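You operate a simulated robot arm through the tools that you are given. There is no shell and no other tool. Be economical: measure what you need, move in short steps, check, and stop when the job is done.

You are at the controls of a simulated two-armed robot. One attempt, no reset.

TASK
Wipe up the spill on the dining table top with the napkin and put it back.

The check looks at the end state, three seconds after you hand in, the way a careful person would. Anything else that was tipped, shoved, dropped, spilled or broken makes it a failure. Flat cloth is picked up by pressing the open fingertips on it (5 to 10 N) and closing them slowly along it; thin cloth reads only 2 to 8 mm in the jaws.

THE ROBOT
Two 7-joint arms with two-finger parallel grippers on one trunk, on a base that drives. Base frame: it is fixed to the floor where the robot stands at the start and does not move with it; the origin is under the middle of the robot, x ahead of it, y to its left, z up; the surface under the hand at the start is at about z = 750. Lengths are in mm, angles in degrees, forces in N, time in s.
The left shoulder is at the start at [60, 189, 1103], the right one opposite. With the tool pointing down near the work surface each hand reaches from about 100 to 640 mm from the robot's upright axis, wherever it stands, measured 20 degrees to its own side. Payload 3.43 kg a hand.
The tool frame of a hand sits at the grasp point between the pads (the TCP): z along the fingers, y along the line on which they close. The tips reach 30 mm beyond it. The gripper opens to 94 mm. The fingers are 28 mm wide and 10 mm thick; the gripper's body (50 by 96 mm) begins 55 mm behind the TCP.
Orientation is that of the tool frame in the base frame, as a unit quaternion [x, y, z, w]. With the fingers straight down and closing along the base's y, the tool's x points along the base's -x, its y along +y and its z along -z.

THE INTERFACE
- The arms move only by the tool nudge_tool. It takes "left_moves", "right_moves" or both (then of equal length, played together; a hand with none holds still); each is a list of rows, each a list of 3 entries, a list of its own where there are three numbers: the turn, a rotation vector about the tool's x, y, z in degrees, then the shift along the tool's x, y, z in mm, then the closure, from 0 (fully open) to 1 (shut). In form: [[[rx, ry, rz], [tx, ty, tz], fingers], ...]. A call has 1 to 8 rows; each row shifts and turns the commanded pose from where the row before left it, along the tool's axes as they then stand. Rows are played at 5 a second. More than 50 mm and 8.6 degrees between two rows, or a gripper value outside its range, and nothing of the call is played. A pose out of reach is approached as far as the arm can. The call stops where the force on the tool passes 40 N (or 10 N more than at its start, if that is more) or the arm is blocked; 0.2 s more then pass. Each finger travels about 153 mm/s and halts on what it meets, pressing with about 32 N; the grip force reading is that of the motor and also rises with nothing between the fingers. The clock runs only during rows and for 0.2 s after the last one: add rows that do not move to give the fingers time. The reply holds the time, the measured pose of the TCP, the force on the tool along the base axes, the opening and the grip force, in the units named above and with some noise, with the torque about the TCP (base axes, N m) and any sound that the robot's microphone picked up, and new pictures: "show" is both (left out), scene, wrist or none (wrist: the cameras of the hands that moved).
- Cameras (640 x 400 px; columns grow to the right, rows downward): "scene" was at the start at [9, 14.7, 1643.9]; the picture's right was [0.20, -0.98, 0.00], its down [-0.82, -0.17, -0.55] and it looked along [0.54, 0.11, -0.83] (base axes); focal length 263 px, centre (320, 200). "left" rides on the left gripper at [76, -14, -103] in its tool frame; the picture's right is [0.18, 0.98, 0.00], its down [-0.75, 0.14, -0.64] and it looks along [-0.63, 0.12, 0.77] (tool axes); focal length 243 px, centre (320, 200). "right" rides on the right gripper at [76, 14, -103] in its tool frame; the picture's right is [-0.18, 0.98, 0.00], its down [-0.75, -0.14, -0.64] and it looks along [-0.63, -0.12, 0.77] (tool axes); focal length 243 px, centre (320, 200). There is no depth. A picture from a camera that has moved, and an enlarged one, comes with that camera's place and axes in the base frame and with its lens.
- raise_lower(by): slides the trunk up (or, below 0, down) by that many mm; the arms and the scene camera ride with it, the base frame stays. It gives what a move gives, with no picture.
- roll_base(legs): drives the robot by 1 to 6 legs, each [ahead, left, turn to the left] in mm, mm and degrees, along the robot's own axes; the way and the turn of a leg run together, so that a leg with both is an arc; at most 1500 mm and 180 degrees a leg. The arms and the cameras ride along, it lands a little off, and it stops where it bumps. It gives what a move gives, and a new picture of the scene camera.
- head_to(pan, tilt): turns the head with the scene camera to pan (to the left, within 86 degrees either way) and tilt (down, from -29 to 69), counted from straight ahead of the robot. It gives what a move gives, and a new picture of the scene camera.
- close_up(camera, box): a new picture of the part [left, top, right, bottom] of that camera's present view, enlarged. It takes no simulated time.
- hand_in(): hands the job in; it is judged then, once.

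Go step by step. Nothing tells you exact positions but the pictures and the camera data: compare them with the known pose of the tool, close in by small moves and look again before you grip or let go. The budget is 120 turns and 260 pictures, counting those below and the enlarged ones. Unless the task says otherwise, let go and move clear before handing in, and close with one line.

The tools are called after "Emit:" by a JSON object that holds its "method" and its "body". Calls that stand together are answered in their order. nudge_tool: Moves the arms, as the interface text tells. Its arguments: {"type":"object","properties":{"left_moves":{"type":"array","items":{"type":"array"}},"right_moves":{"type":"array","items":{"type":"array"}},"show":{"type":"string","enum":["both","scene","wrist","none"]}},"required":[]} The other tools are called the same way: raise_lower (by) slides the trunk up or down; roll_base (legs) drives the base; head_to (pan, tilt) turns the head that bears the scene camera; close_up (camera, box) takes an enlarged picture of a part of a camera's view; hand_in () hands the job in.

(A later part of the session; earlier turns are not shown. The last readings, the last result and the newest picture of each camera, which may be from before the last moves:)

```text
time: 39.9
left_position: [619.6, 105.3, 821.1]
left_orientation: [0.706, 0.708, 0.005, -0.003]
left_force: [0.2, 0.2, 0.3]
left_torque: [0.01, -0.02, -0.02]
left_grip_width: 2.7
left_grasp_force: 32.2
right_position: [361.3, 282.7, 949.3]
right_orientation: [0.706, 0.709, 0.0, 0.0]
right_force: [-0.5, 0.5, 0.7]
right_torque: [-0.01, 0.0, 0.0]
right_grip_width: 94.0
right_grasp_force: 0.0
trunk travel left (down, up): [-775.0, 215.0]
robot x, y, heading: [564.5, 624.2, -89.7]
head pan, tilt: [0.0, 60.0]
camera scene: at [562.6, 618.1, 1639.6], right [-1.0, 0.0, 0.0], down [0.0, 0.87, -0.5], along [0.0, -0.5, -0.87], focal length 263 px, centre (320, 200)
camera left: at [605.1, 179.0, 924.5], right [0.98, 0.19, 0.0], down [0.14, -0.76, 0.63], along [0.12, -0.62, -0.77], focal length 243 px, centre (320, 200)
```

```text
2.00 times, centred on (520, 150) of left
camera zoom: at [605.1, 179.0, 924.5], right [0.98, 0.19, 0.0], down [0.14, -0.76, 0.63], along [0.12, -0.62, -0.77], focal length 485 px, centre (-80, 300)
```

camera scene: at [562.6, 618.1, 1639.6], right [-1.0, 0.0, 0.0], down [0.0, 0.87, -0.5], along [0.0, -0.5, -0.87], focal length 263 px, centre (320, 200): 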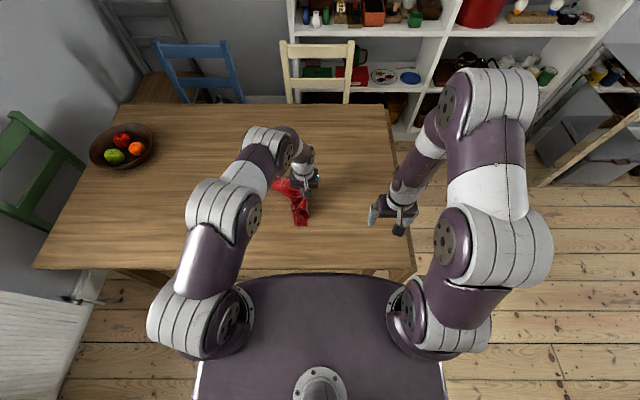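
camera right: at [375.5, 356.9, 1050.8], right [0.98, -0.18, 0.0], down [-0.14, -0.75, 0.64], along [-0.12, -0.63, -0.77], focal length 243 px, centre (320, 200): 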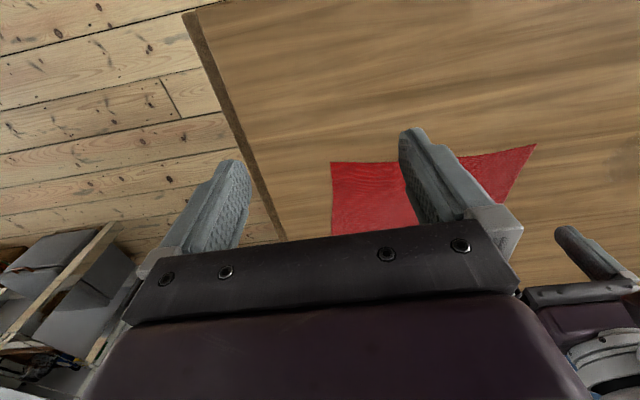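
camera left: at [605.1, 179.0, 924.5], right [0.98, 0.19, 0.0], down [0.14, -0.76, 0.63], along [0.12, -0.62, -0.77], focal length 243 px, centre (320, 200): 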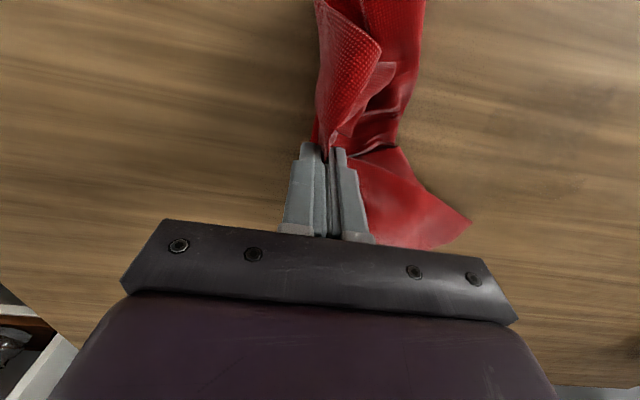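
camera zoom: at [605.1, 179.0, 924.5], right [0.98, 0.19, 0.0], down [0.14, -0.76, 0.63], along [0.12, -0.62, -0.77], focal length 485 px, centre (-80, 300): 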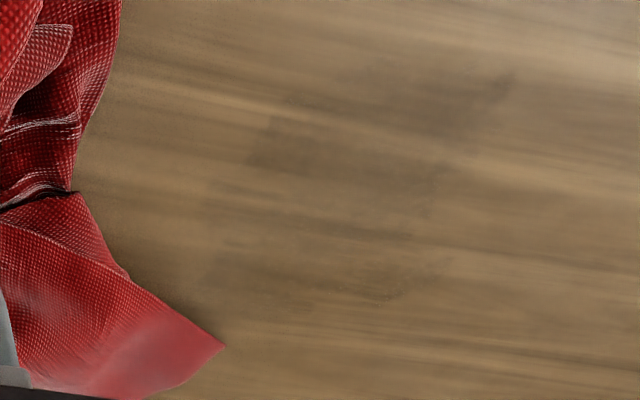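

Only a faint film remains, within about x 735–870, y 70–180. I lower the cloth again and do another pass, this time with strokes across (along y).

Emit:
{"method": "nudge_tool", "body": {"left_moves": [[[0, 0, 0], [-20, 40, 10], 1.0], [[0, 0, 0], [-20, 40, 15], 1.0], [[0, 0, 0], [0, 40, 13], 1.0], [[0, 0, 0], [0, 0, 2], 1], [[0, 0, 0], [40, 0, 0], 1], [[0, 0, 0], [45, 0, 0], 1], [[0, 0, 0], [40, 0, 0], 1]], "show": "wrist"}}

```text
time: 41.5
left_position: [737.2, 192.4, 782.1]
left_orientation: [0.707, 0.707, 0.001, -0.001]
left_force: [0.0, -7.0, 30.3]
left_torque: [-0.18, 0.22, 0.04]
left_grip_width: 2.6
left_grasp_force: 31.7
right_position: [360.0, 283.2, 949.4]
right_orientation: [0.706, 0.709, 0.0, 0.002]
right_force: [-1.0, -0.4, 0.2]
right_torque: [-0.01, -0.03, 0.04]
right_grip_width: 93.9
right_grasp_force: 0.0
trunk travel left (down, up): [-775.0, 215.0]
robot x, y, heading: [565.0, 621.4, -89.7]
head pan, tilt: [0.0, 60.0]
camera left: at [722.0, 267.2, 885.9], right [0.98, 0.19, 0.0], down [0.14, -0.76, 0.64], along [0.12, -0.63, -0.77], focal length 243 px, centre (320, 200)
```

left: 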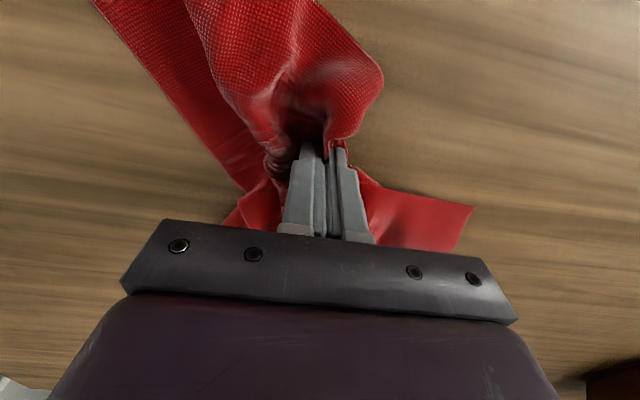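

Pressure is a bit high at 30 N (a thicker cloth layer is below the tips). I ease by 1.5 mm and continue with strokes at x ≈ 760 and 785.

Emit:
{"method": "nudge_tool", "body": {"left_moves": [[[0, 0, 0], [0, 22, -1.5], 1.0], [[0, 0, 0], [-45, 0, 0], 1.0], [[0, 0, 0], [-45, 0, 0], 1.0], [[0, 0, 0], [-35, 0, 0], 1], [[0, 0, 0], [0, 24, 0], 1], [[0, 0, 0], [45, 0, 0], 1], [[0, 0, 0], [45, 0, 0], 1], [[0, 0, 0], [35, 0, 0], 1]], "show": "wrist"}}

```text
time: 43.3
left_position: [783.1, 191.7, 784.1]
left_orientation: [0.706, 0.708, 0.004, -0.003]
left_force: [0.4, -4.2, 18.8]
left_torque: [-0.11, 0.11, 0.02]
left_grip_width: 2.9
left_grasp_force: 32.1
right_position: [361.3, 281.8, 947.7]
right_orientation: [0.706, 0.708, -0.001, 0.001]
right_force: [-0.8, 0.5, -0.7]
right_torque: [-0.02, -0.01, -0.03]
right_grip_width: 94.1
right_grasp_force: 0.1
trunk travel left (down, up): [-775.0, 215.0]
robot x, y, heading: [562.9, 623.2, -90.0]
head pan, tilt: [0.0, 60.0]
camera left: at [770.2, 265.8, 886.4], right [0.98, 0.19, 0.0], down [0.14, -0.76, 0.64], along [0.12, -0.62, -0.77], focal length 243 px, centre (320, 200)
```

left: 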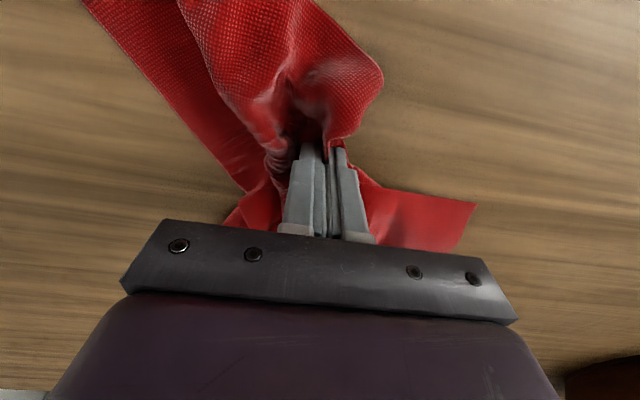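

Pressure is now about 19 N. I continue with strokes at x ≈ 808 and 832.

Emit:
{"method": "nudge_tool", "body": {"left_moves": [[[0, 0, 0], [0, 25, -0.3], 1.0], [[0, 0, 0], [-45, 0, 0], 1.0], [[0, 0, 0], [-45, 0, 0], 1.0], [[0, 0, 0], [-35, 0, 0], 1], [[0, 0, 0], [0, 24, 0], 1], [[0, 0, 0], [45, 0, 0], 1], [[0, 0, 0], [45, 0, 0], 1], [[0, 0, 0], [35, 0, 0], 1]], "show": "none"}}

```text
time: 45.1
left_position: [834.3, 194.3, 784.3]
left_orientation: [0.706, 0.708, 0.005, -0.003]
left_force: [0.9, -2.2, 9.6]
left_torque: [-0.08, 0.04, 0.03]
left_grip_width: 2.7
left_grasp_force: 32.5
right_position: [362.1, 281.9, 949.2]
right_orientation: [0.706, 0.708, 0.0, 0.001]
right_force: [0.0, -0.9, 0.2]
right_torque: [-0.05, 0.01, 0.01]
right_grip_width: 93.8
right_grasp_force: 0.0
trunk travel left (down, up): [-775.0, 215.0]
robot x, y, heading: [559.3, 622.5, -89.8]
head pan, tilt: [0.0, 60.0]
```

Next: a stroke down at x ≈ 857 and up at x ≈ 875.

Emit:
{"method": "nudge_tool", "body": {"left_moves": [[[0, 0, 0], [0, 22, 0.5], 1.0], [[0, 0, 0], [-45, 0, 0], 1.0], [[0, 0, 0], [-45, 0, 0], 1.0], [[0, 0, 0], [-35, 0, 0], 1], [[0, 0, 0], [0, 18, 0], 1], [[0, 0, 0], [45, 0, 0], 1], [[0, 0, 0], [45, 0, 0], 1], [[0, 0, 0], [35, 0, 0], 1]], "show": "none"}}

Emit:
{"method": "nudge_tool", "body": {"left_moves": [[[0, 0, 0], [0, 0, -45], 1.0], [[0, 0, 0], [-20, -45, 0], 1.0], [[0, 0, 0], [-20, -45, 0], 1.0], [[0, 0, 0], [-20, -45, 0], 1], [[0, 0, 0], [-20, -45, 0], 1], [[0, 0, 0], [-15, -45, 0], 1], [[0, 0, 0], [0, -35, 0], 1]], "show": "both"}}

Emit:
{"method": "close_up", "body": {"camera": "left", "box": [400, 50, 640, 250]}}

```text
time: 46.9
left_position: [872.2, 194.8, 784.8]
left_orientation: [0.707, 0.707, 0.005, -0.004]
left_force: [0.3, -2.1, 6.4]
left_torque: [-0.08, 0.04, -0.02]
left_grip_width: 2.4
left_grasp_force: 32.7
right_position: [361.4, 281.4, 947.6]
right_orientation: [0.706, 0.708, 0.0, -0.001]
right_force: [-0.3, 0.6, -1.0]
right_torque: [-0.02, 0.01, 0.04]
right_grip_width: 94.0
right_grasp_force: 0.1
trunk travel left (down, up): [-775.0, 215.0]
robot x, y, heading: [560.2, 624.8, -90.1]
head pan, tilt: [0.0, 60.0]
```

```text
time: 48.5
left_position: [614.2, 99.6, 826.1]
left_orientation: [0.706, 0.708, 0.005, -0.003]
left_force: [-0.1, 0.6, 0.1]
left_torque: [-0.02, -0.02, 0.0]
left_grip_width: 2.6
left_grasp_force: 32.1
right_position: [360.9, 281.4, 948.4]
right_orientation: [0.706, 0.709, 0.001, 0.0]
right_force: [-0.5, 0.8, -0.7]
right_torque: [-0.01, 0.0, 0.0]
right_grip_width: 94.0
right_grasp_force: 0.0
trunk travel left (down, up): [-775.0, 215.0]
robot x, y, heading: [562.8, 619.8, -90.1]
head pan, tilt: [0.0, 60.0]
camera scene: at [562.1, 617.6, 1639.6], right [-1.0, 0.0, 0.0], down [0.0, 0.87, -0.5], along [0.0, -0.5, -0.87], focal length 263 px, centre (320, 200)
camera left: at [599.9, 173.3, 928.7], right [0.98, 0.19, 0.0], down [0.14, -0.76, 0.63], along [0.12, -0.62, -0.77], focal length 243 px, centre (320, 200)
```

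scene: 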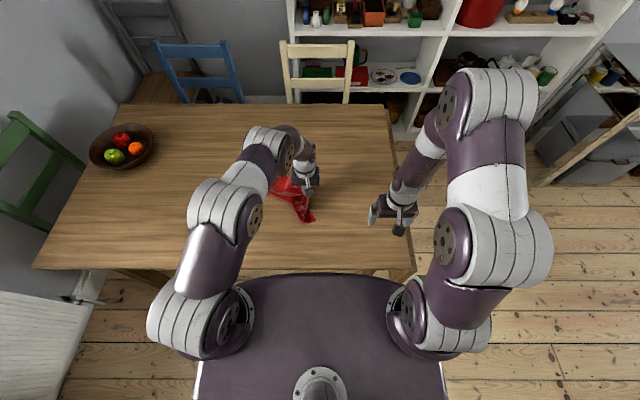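
left: 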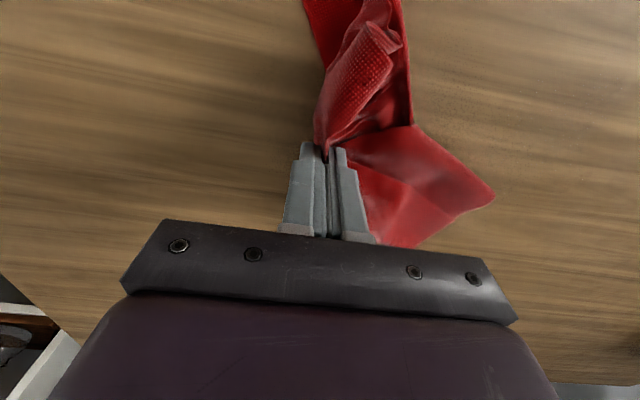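

```text
2.00 times, centred on (520, 150) of left
camera zoom: at [599.9, 173.3, 928.7], right [0.98, 0.19, 0.0], down [0.14, -0.76, 0.63], along [0.12, -0.62, -0.77], focal length 485 px, centre (-80, 300)
```

zoom: 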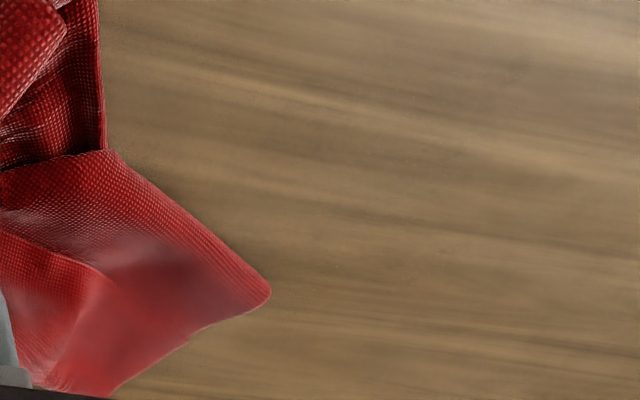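

The table now looks clean from here. I check the area more closely for traces before putting the napkin back.

Emit:
{"method": "close_up", "body": {"camera": "left", "box": [460, 60, 620, 160]}}

Emit:
{"method": "close_up", "body": {"camera": "left", "box": [480, 130, 640, 230]}}

Emit:
{"method": "close_up", "body": {"camera": "scene", "box": [180, 150, 340, 250]}}

```text
4.00 times, centred on (540, 110) of left
camera zoom: at [599.9, 173.3, 928.7], right [0.98, 0.19, 0.0], down [0.14, -0.76, 0.63], along [0.12, -0.62, -0.77], focal length 970 px, centre (-560, 560)
```

zoom: 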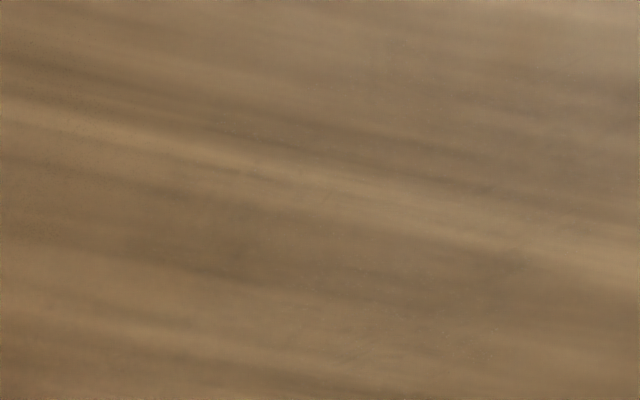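

```text
4.00 times, centred on (560, 180) of left
camera zoom: at [599.9, 173.3, 928.7], right [0.98, 0.19, 0.0], down [0.14, -0.76, 0.63], along [0.12, -0.62, -0.77], focal length 970 px, centre (-640, 280)
```

zoom: 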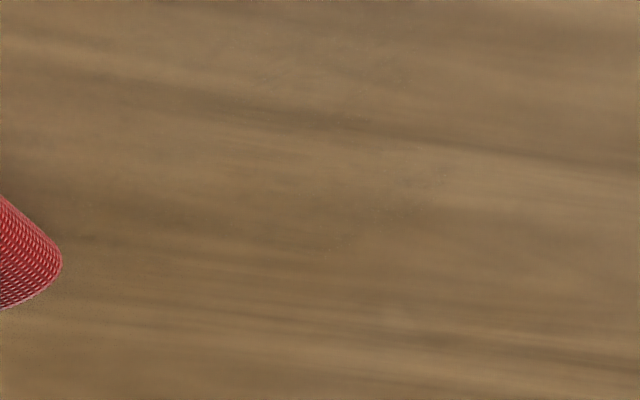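

```text
4.00 times, centred on (260, 200) of scene
camera zoom: at [562.1, 617.6, 1639.6], right [-1.0, 0.0, 0.0], down [0.0, 0.87, -0.5], along [0.0, -0.5, -0.87], focal length 1053 px, centre (560, 200)
```

zoom: 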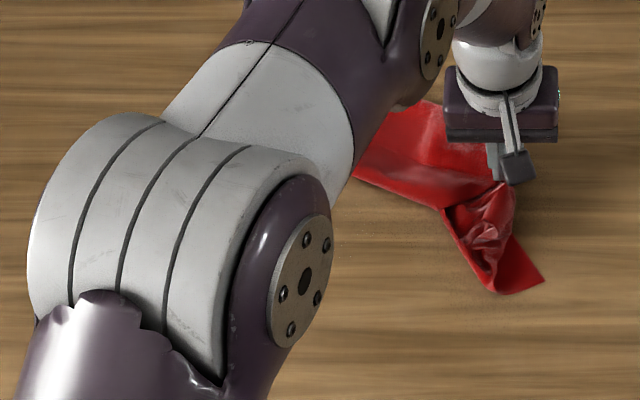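

Almost clean, with possibly the faintest trace left near (800, 168). To be safe I make one more full pass with strokes along x.

Emit:
{"method": "nudge_tool", "body": {"left_moves": [[[0, 0, 0], [30, 35, 10], 1.0], [[0, 0, 0], [30, 35, 10], 1.0], [[0, 0, 0], [25, 35, 16], 1.0], [[0, 0, 0], [0, 0, 7], 1], [[0, 0, 0], [0, 45, 0], 1], [[0, 0, 0], [0, 45, 0], 1], [[0, 0, 0], [0, 45, 0], 1]], "show": "wrist"}}

```text
time: 50.1
left_position: [851.3, 182.1, 783.8]
left_orientation: [0.707, 0.707, 0.004, -0.004]
left_force: [-0.2, 1.1, 0.9]
left_torque: [-0.03, 0.02, 0.01]
left_grip_width: 2.3
left_grasp_force: 31.3
right_position: [362.8, 281.1, 949.5]
right_orientation: [0.706, 0.708, 0.0, 0.0]
right_force: [0.8, 0.5, -0.9]
right_torque: [0.03, 0.03, 0.01]
right_grip_width: 93.6
right_grasp_force: 0.0
trunk travel left (down, up): [-775.0, 215.0]
robot x, y, heading: [563.0, 625.5, -90.2]
head pan, tilt: [0.0, 60.0]
camera left: at [837.6, 255.5, 887.2], right [0.98, 0.19, 0.0], down [0.14, -0.76, 0.63], along [0.12, -0.62, -0.77], focal length 243 px, centre (320, 200)
```

left: 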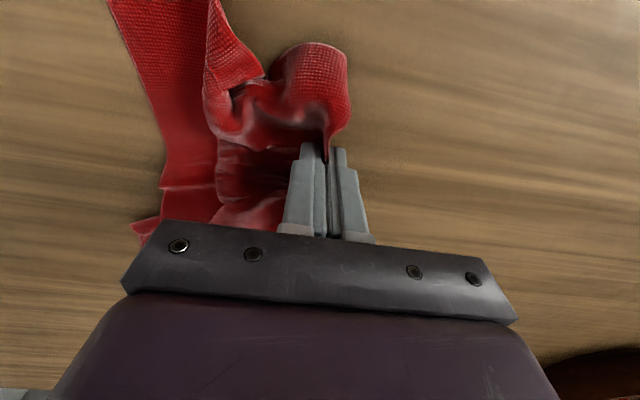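

Contact is light here, so I press 2 mm lower and stroke back at y ≈ 165, then forward at y ≈ 145.

Emit:
{"method": "nudge_tool", "body": {"left_moves": [[[0, 0, 0], [-16, 0, 2], 1.0], [[0, 0, 0], [0, -45, 0], 1.0], [[0, 0, 0], [0, -45, 0], 1.0], [[0, 0, 0], [0, -35, 0], 1], [[0, 0, 0], [-20, 0, 0], 1], [[0, 0, 0], [0, 45, 0], 1], [[0, 0, 0], [0, 45, 0], 1], [[0, 0, 0], [0, 45, 0], 1]], "show": "none"}}

```text
time: 51.9
left_position: [864.2, 145.6, 783.8]
left_orientation: [0.707, 0.707, 0.004, -0.003]
left_force: [-0.8, 0.1, 0.8]
left_torque: [0.01, 0.05, 0.02]
left_grip_width: 2.4
left_grasp_force: 32.1
right_position: [364.0, 280.8, 949.6]
right_orientation: [0.707, 0.707, -0.001, 0.0]
right_force: [-0.4, -0.3, -0.3]
right_torque: [0.0, 0.0, 0.01]
right_grip_width: 94.1
right_grasp_force: 0.0
trunk travel left (down, up): [-775.0, 215.0]
robot x, y, heading: [560.8, 625.7, -89.7]
head pan, tilt: [0.0, 60.0]
```

The tool's slight tilt makes it rise along x, so pressure was low at the end. I press a bit more and stroke at y ≈ 125 and 105.

Emit:
{"method": "nudge_tool", "body": {"left_moves": [[[0, 0, 0], [-18, 0, 2], 1.0], [[0, 0, 0], [0, -45, -0.4], 1.0], [[0, 0, 0], [0, -45, -0.4], 1.0], [[0, 0, 0], [0, -40, -0.4], 1], [[0, 0, 0], [-20, 0, 0], 1], [[0, 0, 0], [0, 45, 0.4], 1], [[0, 0, 0], [0, 45, 0.4], 1], [[0, 0, 0], [0, 45, 0.4], 1]], "show": "none"}}

```text
time: 53.7
left_position: [868.6, 107.1, 781.6]
left_orientation: [0.707, 0.707, 0.003, -0.001]
left_force: [-6.1, -2.8, 14.7]
left_torque: [-0.04, 0.2, -0.04]
left_grip_width: 2.6
left_grasp_force: 31.5
right_position: [361.3, 282.6, 948.5]
right_orientation: [0.707, 0.708, -0.001, 0.0]
right_force: [0.3, -0.5, 0.4]
right_torque: [0.02, 0.0, -0.01]
right_grip_width: 94.0
right_grasp_force: 0.1
trunk travel left (down, up): [-775.0, 215.0]
robot x, y, heading: [562.0, 626.2, -89.9]
head pan, tilt: [0.0, 60.0]
```

Good pressure now (15 N). Two more strokes at y ≈ 87 and 70, then back up to y ≈ 150.

Emit:
{"method": "nudge_tool", "body": {"left_moves": [[[0, 0, 0], [-18, 0, -0.5], 1.0], [[0, 0, 0], [0, -45, 0], 1.0], [[0, 0, 0], [0, -45, 0], 1.0], [[0, 0, 0], [0, -40, 0], 1], [[0, 0, 0], [-18, 0, 0], 1], [[0, 0, 0], [0, 45, 0], 1], [[0, 0, 0], [0, 45, 0], 1], [[0, 0, 0], [0, 45, 0], 1]], "show": "none"}}

Emit:
{"method": "nudge_tool", "body": {"left_moves": [[[0, 0, 0], [40, 0, 0], 1.0], [[0, 0, 0], [40, 0, 0], 1.0], [[0, 0, 0], [30, -20, 0], 1.0], [[0, 0, 0], [0, -45, 0], 1], [[0, 0, 0], [0, -45, 0], 1]], "show": "wrist"}}

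```text
time: 54.8
left_position: [740.0, 86.2, 781.7]
left_orientation: [0.706, 0.708, 0.003, -0.001]
left_force: [3.5, 8.3, 23.2]
left_torque: [0.23, -0.03, -0.02]
left_grip_width: 2.5
left_grasp_force: 32.1
right_position: [362.5, 281.9, 948.5]
right_orientation: [0.706, 0.708, -0.001, 0.0]
right_force: [-0.3, 0.3, 0.2]
right_torque: [0.04, 0.01, -0.02]
right_grip_width: 94.1
right_grasp_force: 0.1
trunk travel left (down, up): [-775.0, 215.0]
robot x, y, heading: [563.9, 624.5, -89.6]
head pan, tilt: [0.0, 60.0]
stopped in row 5 (left hand): the force on the tool passed its limit at 46 N (the readings are from after the stop); the commanded pose is now the measured one
```

```text
time: 55.6
left_position: [713.6, 192.7, 782.9]
left_orientation: [0.705, 0.709, 0.002, -0.001]
left_force: [4.2, 3.0, 17.7]
left_torque: [0.07, -0.1, -0.05]
left_grip_width: 2.5
left_grasp_force: 31.5
right_position: [361.6, 280.6, 948.0]
right_orientation: [0.705, 0.709, 0.0, 0.001]
right_force: [-0.2, -0.3, -0.2]
right_torque: [0.0, -0.04, 0.0]
right_grip_width: 94.0
right_grasp_force: 0.2
trunk travel left (down, up): [-775.0, 215.0]
robot x, y, heading: [564.3, 624.8, -89.6]
head pan, tilt: [0.0, 60.0]
stopped in row 4 (left hand): the force on the tool passed its limit at 48 N (the readings are from after the stop); the commanded pose is now the measured one
camera left: at [700.5, 267.8, 884.2], right [0.98, 0.19, 0.0], down [0.14, -0.76, 0.64], along [0.12, -0.63, -0.77], focal length 243 px, centre (320, 200)
```

left: 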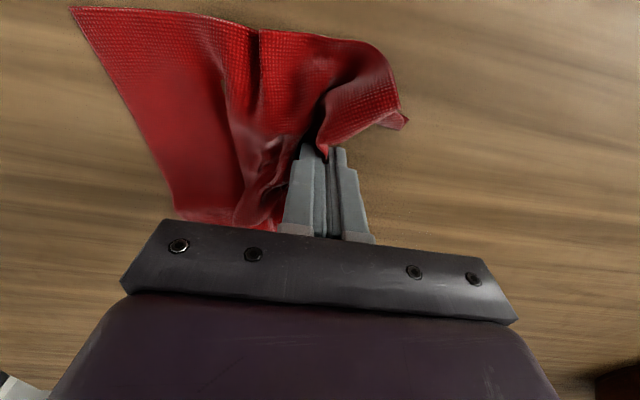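

The wiping is done well enough; now I lift the napkin straight up so it hangs free, and look at it and the table.

Emit:
{"method": "nudge_tool", "body": {"left_moves": [[[0, 0, 0], [0, 0, -30], 1.0], [[0, 0, 0], [-15, -10, -45], 1.0], [[0, 0, 0], [-15, -10, -45], 1.0], [[0, 0, 0], [-15, -10, -45], 1], [[0, 0, 0], [-15, -10, -45], 1], [[0, 0, 0], [0, 0, -40], 1], [[0, 0, 0], [0, 0, -30], 1], [[0, 0, 0], [0, 0, 0], 1]], "show": "both"}}

Emit:
{"method": "close_up", "body": {"camera": "scene", "box": [180, 130, 340, 250]}}

Emit:
{"method": "close_up", "body": {"camera": "left", "box": [340, 20, 560, 220]}}

```text
time: 57.5
left_position: [675.5, 129.8, 1059.6]
left_orientation: [0.705, 0.709, 0.003, -0.002]
left_force: [-0.3, -0.5, -0.5]
left_torque: [-0.01, -0.01, -0.01]
left_grip_width: 2.6
left_grasp_force: 32.5
right_position: [362.9, 280.0, 948.1]
right_orientation: [0.706, 0.709, 0.0, 0.0]
right_force: [0.1, 0.4, -0.2]
right_torque: [-0.01, 0.02, 0.0]
right_grip_width: 94.1
right_grasp_force: 0.0
trunk travel left (down, up): [-775.0, 215.0]
robot x, y, heading: [559.3, 622.3, -89.8]
head pan, tilt: [0.0, 60.0]
camera scene: at [563.6, 616.3, 1639.6], right [-1.0, 0.0, 0.0], down [0.0, 0.87, -0.5], along [0.0, -0.5, -0.87], focal length 263 px, centre (320, 200)
camera left: at [660.8, 203.3, 1162.9], right [0.98, 0.19, 0.0], down [0.14, -0.76, 0.64], along [0.12, -0.63, -0.77], focal length 243 px, centre (320, 200)
```

scene: 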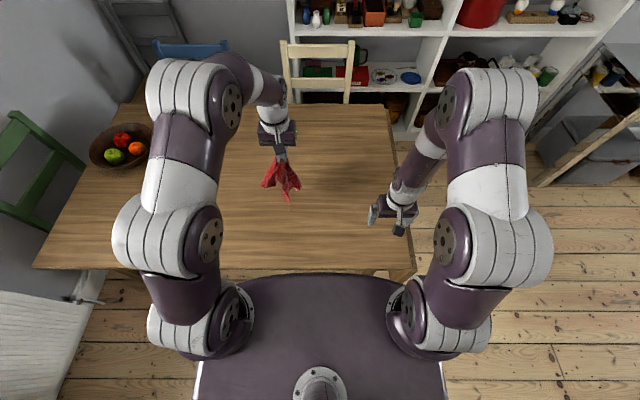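
left: 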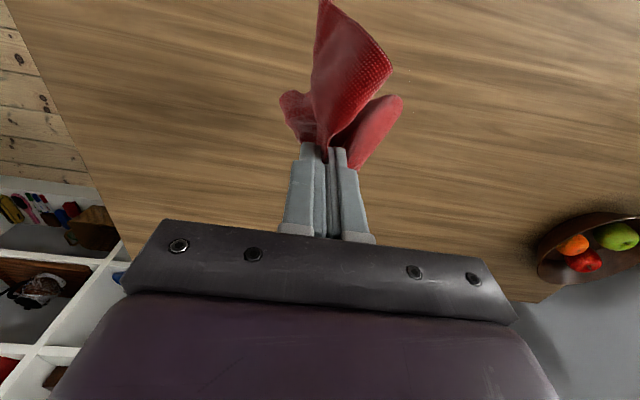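

```text
3.33 times, centred on (260, 190) of scene
camera zoom: at [563.6, 616.3, 1639.6], right [-1.0, 0.0, 0.0], down [0.0, 0.87, -0.5], along [0.0, -0.5, -0.87], focal length 877 px, centre (520, 233)
```

zoom: 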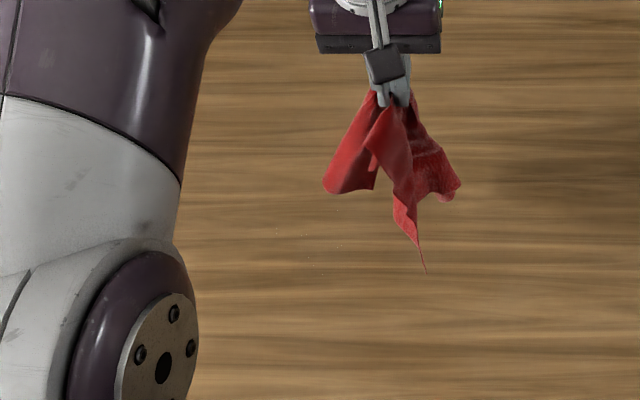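

```text
2.00 times, centred on (450, 120) of left
camera zoom: at [660.8, 203.3, 1162.9], right [0.98, 0.19, 0.0], down [0.14, -0.76, 0.64], along [0.12, -0.63, -0.77], focal length 485 px, centre (60, 360)
```

zoom: 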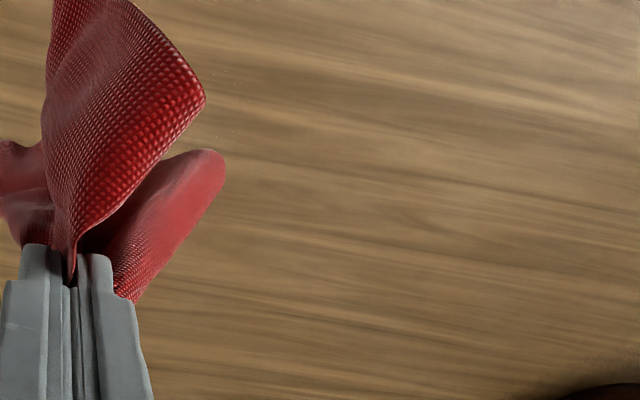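

The table is nearly clean, but I see tiny bright specks near (806, 128). I enlarge that spot.

Emit:
{"method": "close_up", "body": {"camera": "scene", "box": [230, 170, 294, 210]}}

Emit:
{"method": "close_up", "body": {"camera": "left", "box": [390, 20, 470, 70]}}

```text
10.00 times, centred on (262, 190) of scene
camera zoom: at [563.6, 616.3, 1639.6], right [-1.0, 0.0, 0.0], down [0.0, 0.87, -0.5], along [0.0, -0.5, -0.87], focal length 2632 px, centre (900, 300)
```

zoom: 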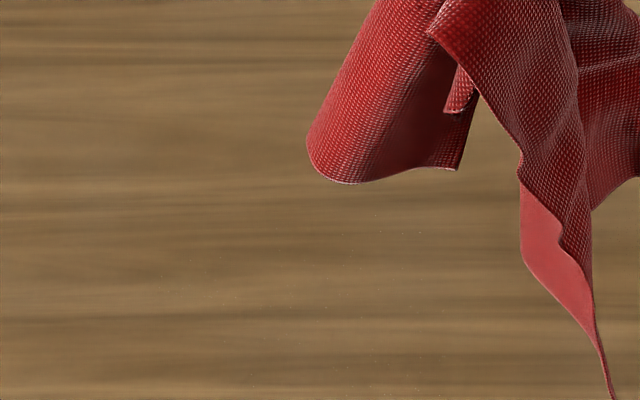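

```text
8.00 times, centred on (430, 45) of left
camera zoom: at [660.8, 203.3, 1162.9], right [0.98, 0.19, 0.0], down [0.14, -0.76, 0.64], along [0.12, -0.63, -0.77], focal length 1941 px, centre (-560, 1440)
```

zoom: 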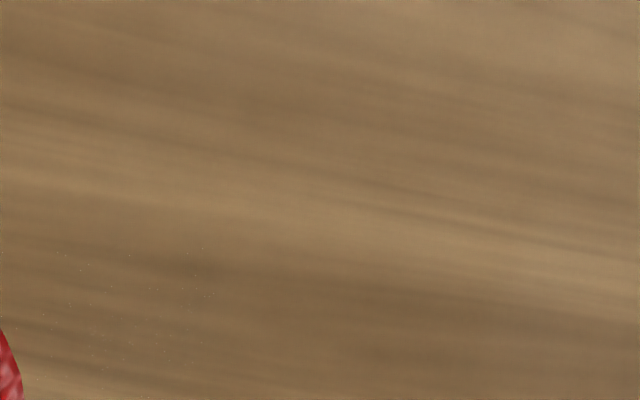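

Faint sparkles remain across the area, a thin leftover film. I make one more pass with good pressure before returning the napkin.

Emit:
{"method": "nudge_tool", "body": {"left_moves": [[[0, 0, 0], [-10, 0, 48], 1.0], [[0, 0, 0], [-10, 0, 48], 1.0], [[0, 0, 0], [-10, 0, 48], 1.0], [[0, 0, 0], [-15, 10, 45], 1], [[0, 0, 0], [-5, 20, 45], 1], [[0, 0, 0], [0, 20, 38], 1], [[0, 0, 0], [0, 5, 5], 1]], "show": "wrist"}}

```text
time: 59.0
left_position: [729.5, 81.0, 783.4]
left_orientation: [0.706, 0.709, 0.002, 0.0]
left_force: [-0.5, -1.1, 6.6]
left_torque: [-0.09, -0.01, 0.01]
left_grip_width: 2.6
left_grasp_force: 32.3
right_position: [361.8, 282.0, 948.8]
right_orientation: [0.706, 0.708, -0.001, 0.001]
right_force: [0.8, 0.5, -0.1]
right_torque: [-0.05, -0.01, 0.05]
right_grip_width: 94.0
right_grasp_force: 0.0
trunk travel left (down, up): [-775.0, 215.0]
robot x, y, heading: [566.8, 624.7, -90.0]
head pan, tilt: [0.0, 60.0]
camera left: at [716.6, 156.0, 886.3], right [0.98, 0.19, 0.0], down [0.14, -0.75, 0.64], along [0.12, -0.63, -0.77], focal length 243 px, centre (320, 200)
```

left: 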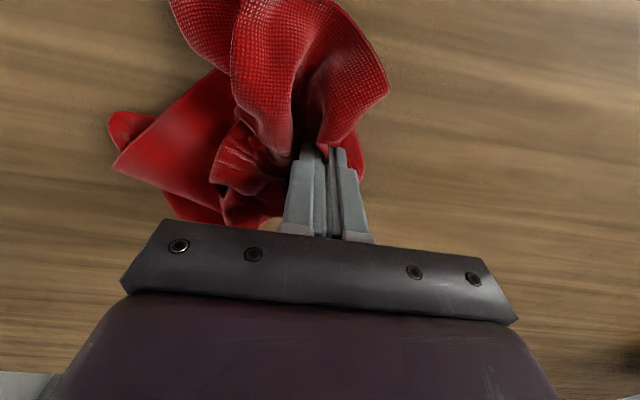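

Contact at 7 N. Strokes forward at y ≈ 81 and back at y ≈ 100, pressing slightly more.

Emit:
{"method": "nudge_tool", "body": {"left_moves": [[[0, 0, 0], [0, 45, 0.7], 1.0], [[0, 0, 0], [0, 45, 0.3], 1.0], [[0, 0, 0], [0, 45, 0.3], 1.0], [[0, 0, 0], [18, 0, 0], 1], [[0, 0, 0], [0, -45, -0.3], 1], [[0, 0, 0], [0, -45, -0.3], 1], [[0, 0, 0], [0, -45, 0], 1], [[0, 0, 0], [18, 0, 0], 1]], "show": "none"}}

```text
time: 60.9
left_position: [731.0, 120.5, 784.8]
left_orientation: [0.705, 0.709, 0.002, -0.001]
left_force: [0.2, -0.6, 4.5]
left_torque: [-0.02, 0.03, 0.03]
left_grip_width: 2.1
left_grasp_force: 32.4
right_position: [363.5, 280.7, 949.1]
right_orientation: [0.706, 0.708, 0.0, 0.0]
right_force: [-0.6, -1.4, 0.6]
right_torque: [-0.02, -0.02, 0.02]
right_grip_width: 93.9
right_grasp_force: 0.0
trunk travel left (down, up): [-775.0, 215.0]
robot x, y, heading: [564.6, 623.9, -89.7]
head pan, tilt: [0.0, 60.0]
```

Emit:
{"method": "nudge_tool", "body": {"left_moves": [[[0, 0, 0], [0, 45, 1.2], 1.0], [[0, 0, 0], [0, 45, 0.3], 1.0], [[0, 0, 0], [0, 45, 0.3], 1.0], [[0, 0, 0], [18, 0, 0], 1], [[0, 0, 0], [0, -45, -0.3], 1], [[0, 0, 0], [0, -45, -0.3], 1], [[0, 0, 0], [0, -45, 0], 1], [[0, 0, 0], [18, 0, 0], 1]], "show": "none"}}

```text
time: 62.3
left_position: [766.3, 137.9, 783.3]
left_orientation: [0.705, 0.709, 0.0, 0.002]
left_force: [-4.7, 3.7, 22.5]
left_torque: [0.23, 0.17, -0.02]
left_grip_width: 2.9
left_grasp_force: 32.1
right_position: [361.8, 281.7, 949.1]
right_orientation: [0.705, 0.709, 0.0, 0.001]
right_force: [0.9, 0.1, -0.2]
right_torque: [0.01, -0.01, -0.02]
right_grip_width: 93.9
right_grasp_force: 0.2
trunk travel left (down, up): [-775.0, 215.0]
robot x, y, heading: [564.0, 623.9, -89.6]
head pan, tilt: [0.0, 60.0]
stopped in row 7 (left hand): the force on the tool passed its limit at 42 N (the readings are from after the stop); the commanded pose is now the measured one
```

The pressure limit cut that back stroke short at (766, 138). I continue with a little less pressure: forward at y ≈ 158, back at y ≈ 176.

Emit:
{"method": "nudge_tool", "body": {"left_moves": [[[0, 0, 0], [0, -35, -1], 1.0], [[0, 0, 0], [20, 0, 0], 1.0], [[0, 0, 0], [0, 45, 0], 1.0], [[0, 0, 0], [0, 45, 0], 1], [[0, 0, 0], [0, 40, 0], 1], [[0, 0, 0], [18, -10, -0.5], 1], [[0, 0, 0], [0, -45, 0], 1], [[0, 0, 0], [0, -45, 0], 1]], "show": "wrist"}}

```text
time: 64.1
left_position: [759.6, 178.4, 782.8]
left_orientation: [0.705, 0.709, 0.001, 0.002]
left_force: [7.8, -0.6, 36.3]
left_torque: [0.01, -0.14, -0.01]
left_grip_width: 2.5
left_grasp_force: 32.2
right_position: [362.4, 282.3, 949.5]
right_orientation: [0.705, 0.709, -0.001, 0.001]
right_force: [0.3, 0.1, 0.2]
right_torque: [0.03, -0.05, 0.04]
right_grip_width: 94.2
right_grasp_force: 0.1
trunk travel left (down, up): [-775.0, 215.0]
robot x, y, heading: [565.2, 624.2, -89.8]
head pan, tilt: [0.0, 60.0]
camera left: at [746.3, 252.1, 885.4], right [0.98, 0.19, 0.0], down [0.14, -0.75, 0.64], along [0.12, -0.63, -0.77], focal length 243 px, centre (320, 200)
```

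left: 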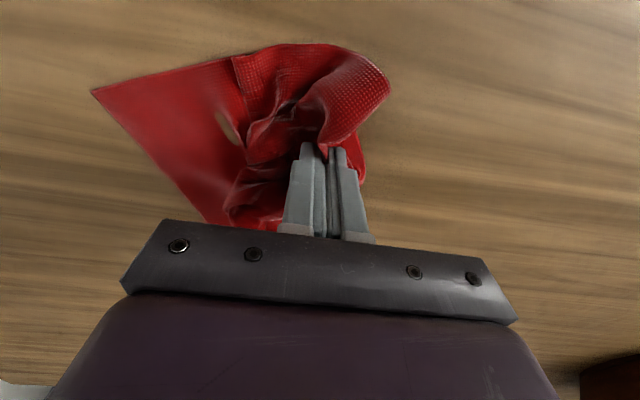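

Pass complete. I lift the cloth away to the napkin's side and inspect the table.

Emit:
{"method": "nudge_tool", "body": {"left_moves": [[[0, 0, 0], [0, 0, -45], 1.0], [[0, 0, 0], [0, -20, -45], 1.0], [[0, 0, 0], [0, -20, -45], 1.0], [[0, 0, 0], [-10, -20, -45], 1], [[0, 0, 0], [-20, -45, 0], 1], [[0, 0, 0], [-20, -45, 0], 1], [[0, 0, 0], [0, -45, 0], 1]], "show": "both"}}

Emit:
{"method": "close_up", "body": {"camera": "scene", "box": [210, 160, 306, 220]}}

Emit:
{"method": "close_up", "body": {"camera": "left", "box": [400, 0, 640, 200]}}

```text
refused: row 4 steps farther than a row can; nothing moved
```

```text
6.67 times, centred on (258, 190) of scene
camera zoom: at [562.4, 620.9, 1639.8], right [-1.0, 0.0, 0.0], down [0.0, 0.86, -0.5], along [0.0, -0.5, -0.86], focal length 1755 px, centre (733, 267)
```

zoom: 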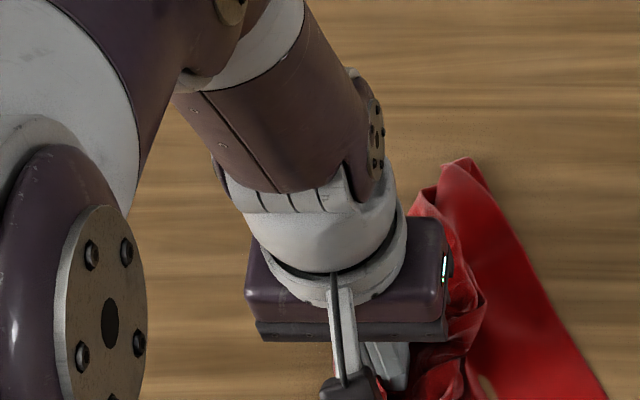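

```text
2.00 times, centred on (520, 100) of left
camera zoom: at [746.3, 252.1, 885.4], right [0.98, 0.19, 0.0], down [0.14, -0.75, 0.64], along [0.12, -0.63, -0.77], focal length 485 px, centre (-80, 400)
```

zoom: 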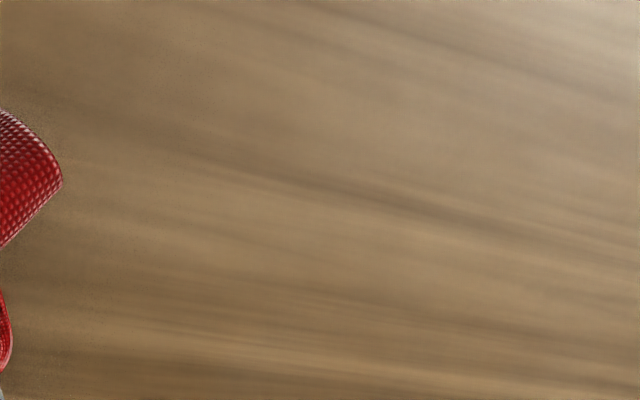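

One row was too long; I repeat with shorter steps, lifting the napkin high enough to hang.

Emit:
{"method": "nudge_tool", "body": {"left_moves": [[[0, 0, 0], [0, 0, -48], 1.0], [[0, 0, 0], [-10, -10, -45], 1.0], [[0, 0, 0], [-10, -10, -45], 1.0], [[0, 0, 0], [-10, -10, -45], 1], [[0, 0, 0], [-10, -10, -45], 1], [[0, 0, 0], [-10, -10, -45], 1], [[0, 0, 0], [-10, -45, 0], 1], [[0, 0, 0], [0, -45, 0], 1]], "show": "scene"}}

Emit:
{"method": "close_up", "body": {"camera": "scene", "box": [210, 160, 306, 220]}}

Emit:
{"method": "close_up", "body": {"camera": "left", "box": [400, 0, 640, 200]}}

```text
time: 65.9
left_position: [621.2, 114.5, 1055.7]
left_orientation: [0.705, 0.709, 0.003, 0.001]
left_force: [0.0, 0.4, -0.3]
left_torque: [0.0, -0.02, 0.0]
left_grip_width: 2.3
left_grasp_force: 32.4
right_position: [361.7, 280.4, 948.3]
right_orientation: [0.706, 0.709, 0.001, 0.001]
right_force: [0.1, -0.2, 0.5]
right_torque: [0.01, 0.0, 0.0]
right_grip_width: 93.9
right_grasp_force: 0.0
trunk travel left (down, up): [-775.0, 215.0]
robot x, y, heading: [562.3, 622.5, -89.5]
head pan, tilt: [0.0, 60.0]
camera scene: at [562.1, 617.2, 1639.6], right [-1.0, 0.0, 0.0], down [0.0, 0.87, -0.5], along [0.0, -0.5, -0.87], focal length 263 px, centre (320, 200)
```

scene: 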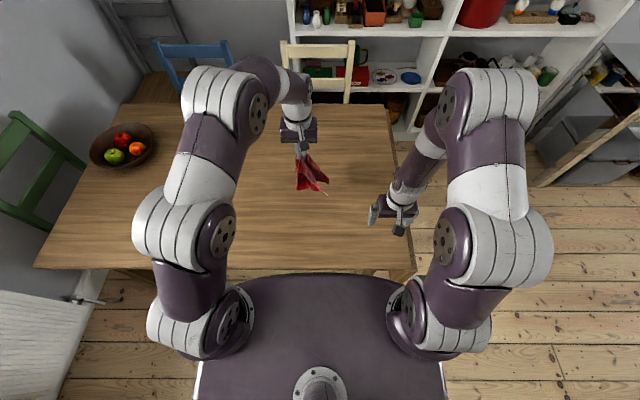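

```text
6.67 times, centred on (258, 190) of scene
camera zoom: at [562.1, 617.2, 1639.6], right [-1.0, 0.0, 0.0], down [0.0, 0.87, -0.5], along [0.0, -0.5, -0.87], focal length 1755 px, centre (733, 267)
```

zoom: 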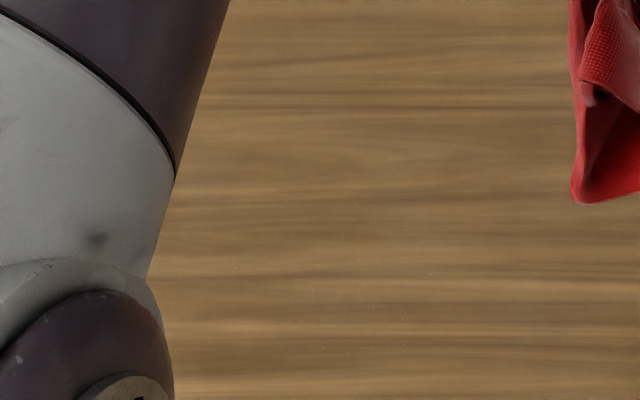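

```text
2.00 times, centred on (520, 100) of left
camera zoom: at [606.1, 188.2, 1157.4], right [0.98, 0.19, 0.0], down [0.14, -0.76, 0.64], along [0.12, -0.63, -0.77], focal length 485 px, centre (-80, 400)
```

zoom: 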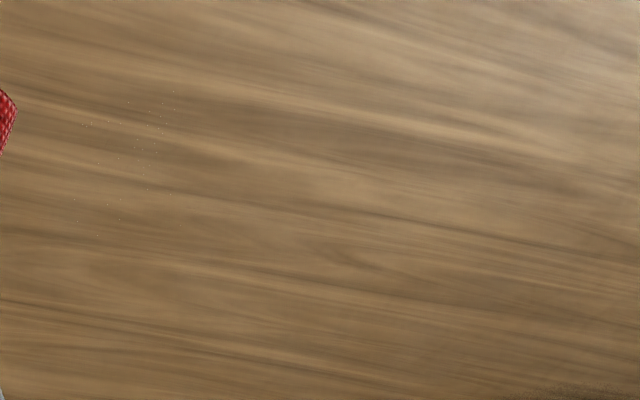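

Only sub-pixel sparkles are left in the original spot, x 745–825, y 90–170. I do one last dense pass there, lowering first.

Emit:
{"method": "nudge_tool", "body": {"left_moves": [[[0, 0, 0], [-5, 30, 38], 1.0], [[0, 0, 0], [-5, 30, 38], 1.0], [[0, 0, 0], [-5, 30, 38], 1.0], [[0, 0, 0], [-5, 15, 46], 1], [[0, 0, 0], [-5, 15, 46], 1], [[0, 0, 0], [0, 0, 46], 1], [[0, 0, 0], [0, 0, 17], 1], [[0, 0, 0], [0, 0, 3], 1]], "show": "none"}}

```text
time: 67.7
left_position: [742.6, 91.2, 784.2]
left_orientation: [0.705, 0.709, 0.002, 0.0]
left_force: [0.0, -0.9, 4.4]
left_torque: [-0.08, -0.02, -0.01]
left_grip_width: 2.4
left_grasp_force: 32.2
right_position: [364.3, 280.5, 949.3]
right_orientation: [0.706, 0.709, 0.001, 0.001]
right_force: [0.2, -1.4, 0.2]
right_torque: [0.02, 0.04, 0.01]
right_grip_width: 94.0
right_grasp_force: 0.1
trunk travel left (down, up): [-775.0, 215.0]
robot x, y, heading: [564.4, 626.1, -89.9]
head pan, tilt: [0.0, 60.0]
```

Emit:
{"method": "nudge_tool", "body": {"left_moves": [[[0, 0, 0], [40, 0, 0.9], 1.0], [[0, 0, 0], [45, 0, 0], 1.0], [[0, 0, 0], [0, 14, 0], 1.0], [[0, 0, 0], [-45, 0, 0], 1], [[0, 0, 0], [-45, 0, 0], 1], [[0, 0, 0], [0, 14, 0], 1], [[0, 0, 0], [45, 0, 0], 1], [[0, 0, 0], [45, 0, 0], 1]], "show": "none"}}

```text
time: 69.5
left_position: [769.2, 177.1, 783.5]
left_orientation: [0.705, 0.709, 0.001, 0.0]
left_force: [-0.7, -0.7, 5.6]
left_torque: [-0.07, 0.02, 0.02]
left_grip_width: 2.3
left_grasp_force: 32.1
right_position: [363.0, 281.3, 948.1]
right_orientation: [0.705, 0.709, 0.0, 0.001]
right_force: [0.0, -0.9, 0.1]
right_torque: [-0.01, -0.01, 0.01]
right_grip_width: 94.1
right_grasp_force: 0.0
trunk travel left (down, up): [-775.0, 215.0]
robot x, y, heading: [562.2, 620.4, -89.8]
head pan, tilt: [0.0, 60.0]
```

Emit:
{"method": "nudge_tool", "body": {"left_moves": [[[0, 0, 0], [0, 14, 0.4], 1.0], [[0, 0, 0], [-45, 0, 0], 1.0], [[0, 0, 0], [-45, 0, 0], 1.0], [[0, 0, 0], [0, 14, 0], 1], [[0, 0, 0], [45, 0, 0], 1], [[0, 0, 0], [45, 0, 0], 1], [[0, 0, 0], [0, 14, 0], 1], [[0, 0, 0], [-45, 0, 0], 1]], "show": "none"}}

```text
time: 71.3
left_position: [810.5, 131.7, 783.8]
left_orientation: [0.705, 0.709, 0.002, -0.001]
left_force: [0.0, 0.4, 1.7]
left_torque: [0.01, 0.0, 0.02]
left_grip_width: 2.5
left_grasp_force: 31.8
right_position: [363.5, 279.3, 948.1]
right_orientation: [0.705, 0.709, 0.001, -0.001]
right_force: [1.1, -0.1, 0.0]
right_torque: [0.03, -0.01, -0.01]
right_grip_width: 93.9
right_grasp_force: 0.0
trunk travel left (down, up): [-775.0, 215.0]
robot x, y, heading: [564.3, 624.4, -89.6]
head pan, tilt: [0.0, 60.0]
```

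Emit:
{"method": "nudge_tool", "body": {"left_moves": [[[0, 0, 0], [-40, 0, 1], 1.0], [[0, 0, 0], [0, 14, 0], 1.0], [[0, 0, 0], [45, 0, 0], 1.0], [[0, 0, 0], [45, 0, 0], 1], [[0, 0, 0], [0, -30, 0], 1], [[0, 0, 0], [-25, -30, 0], 1], [[0, 0, 0], [-25, -40, 0], 1]], "show": "none"}}

Emit:
{"method": "nudge_tool", "body": {"left_moves": [[[0, 0, 0], [0, 0, -48], 1.0], [[0, 0, 0], [-10, -10, -45], 1.0], [[0, 0, 0], [-10, -10, -45], 1.0], [[0, 0, 0], [-10, -10, -45], 1], [[0, 0, 0], [0, -10, -45], 1], [[0, 0, 0], [0, -10, -45], 1], [[0, 0, 0], [0, -45, 0], 1], [[0, 0, 0], [0, -45, 0], 1]], "show": "scene"}}

Emit:
{"method": "close_up", "body": {"camera": "left", "box": [400, 0, 640, 200]}}

Emit:
{"method": "close_up", "body": {"camera": "scene", "box": [210, 160, 306, 220]}}

```text
time: 72.9
left_position: [726.9, 130.6, 784.2]
left_orientation: [0.705, 0.709, 0.001, 0.001]
left_force: [1.9, 1.5, 8.9]
left_torque: [-0.05, -0.08, -0.01]
left_grip_width: 2.4
left_grasp_force: 32.1
right_position: [363.4, 281.3, 948.8]
right_orientation: [0.706, 0.708, 0.0, 0.0]
right_force: [0.0, 0.4, -0.3]
right_torque: [0.0, -0.03, 0.0]
right_grip_width: 94.1
right_grasp_force: 0.0
trunk travel left (down, up): [-775.0, 215.0]
robot x, y, heading: [564.2, 621.8, -89.6]
head pan, tilt: [0.0, 60.0]
```

```text
time: 74.7
left_position: [582.9, 100.5, 1053.8]
left_orientation: [0.705, 0.709, 0.003, 0.0]
left_force: [-0.3, 0.1, 0.2]
left_torque: [0.0, 0.0, 0.0]
left_grip_width: 2.3
left_grasp_force: 31.7
right_position: [362.7, 280.7, 949.4]
right_orientation: [0.705, 0.709, 0.0, 0.001]
right_force: [-0.4, 0.4, -0.8]
right_torque: [0.01, 0.02, 0.0]
right_grip_width: 94.0
right_grasp_force: 0.0
trunk travel left (down, up): [-775.0, 215.0]
robot x, y, heading: [563.4, 626.0, -89.7]
head pan, tilt: [0.0, 60.0]
camera scene: at [562.2, 616.7, 1639.6], right [-1.0, 0.0, 0.0], down [0.0, 0.87, -0.5], along [0.0, -0.5, -0.87], focal length 263 px, centre (320, 200)
```

scene: 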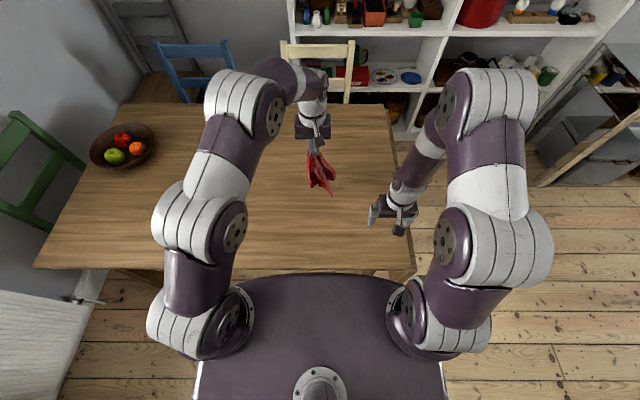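

```text
2.00 times, centred on (520, 100) of left
camera zoom: at [570.3, 173.9, 1156.0], right [0.98, 0.19, 0.0], down [0.14, -0.76, 0.64], along [0.12, -0.63, -0.77], focal length 485 px, centre (-80, 400)
```

zoom: 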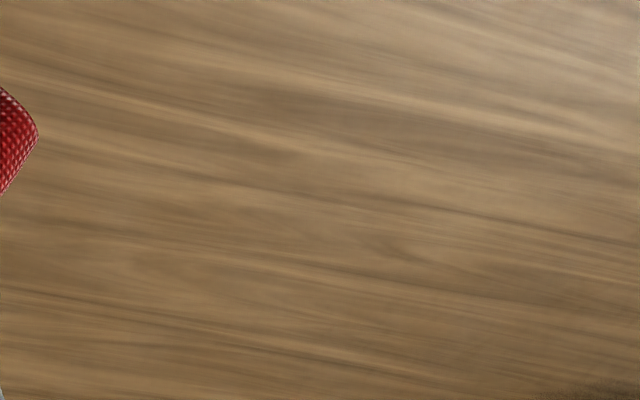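

```text
6.67 times, centred on (258, 190) of scene
camera zoom: at [562.2, 616.7, 1639.6], right [-1.0, 0.0, 0.0], down [0.0, 0.87, -0.5], along [0.0, -0.5, -0.87], focal length 1755 px, centre (733, 267)
```

zoom: 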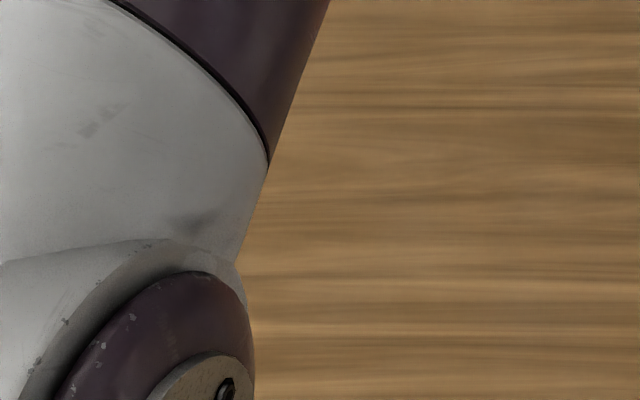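

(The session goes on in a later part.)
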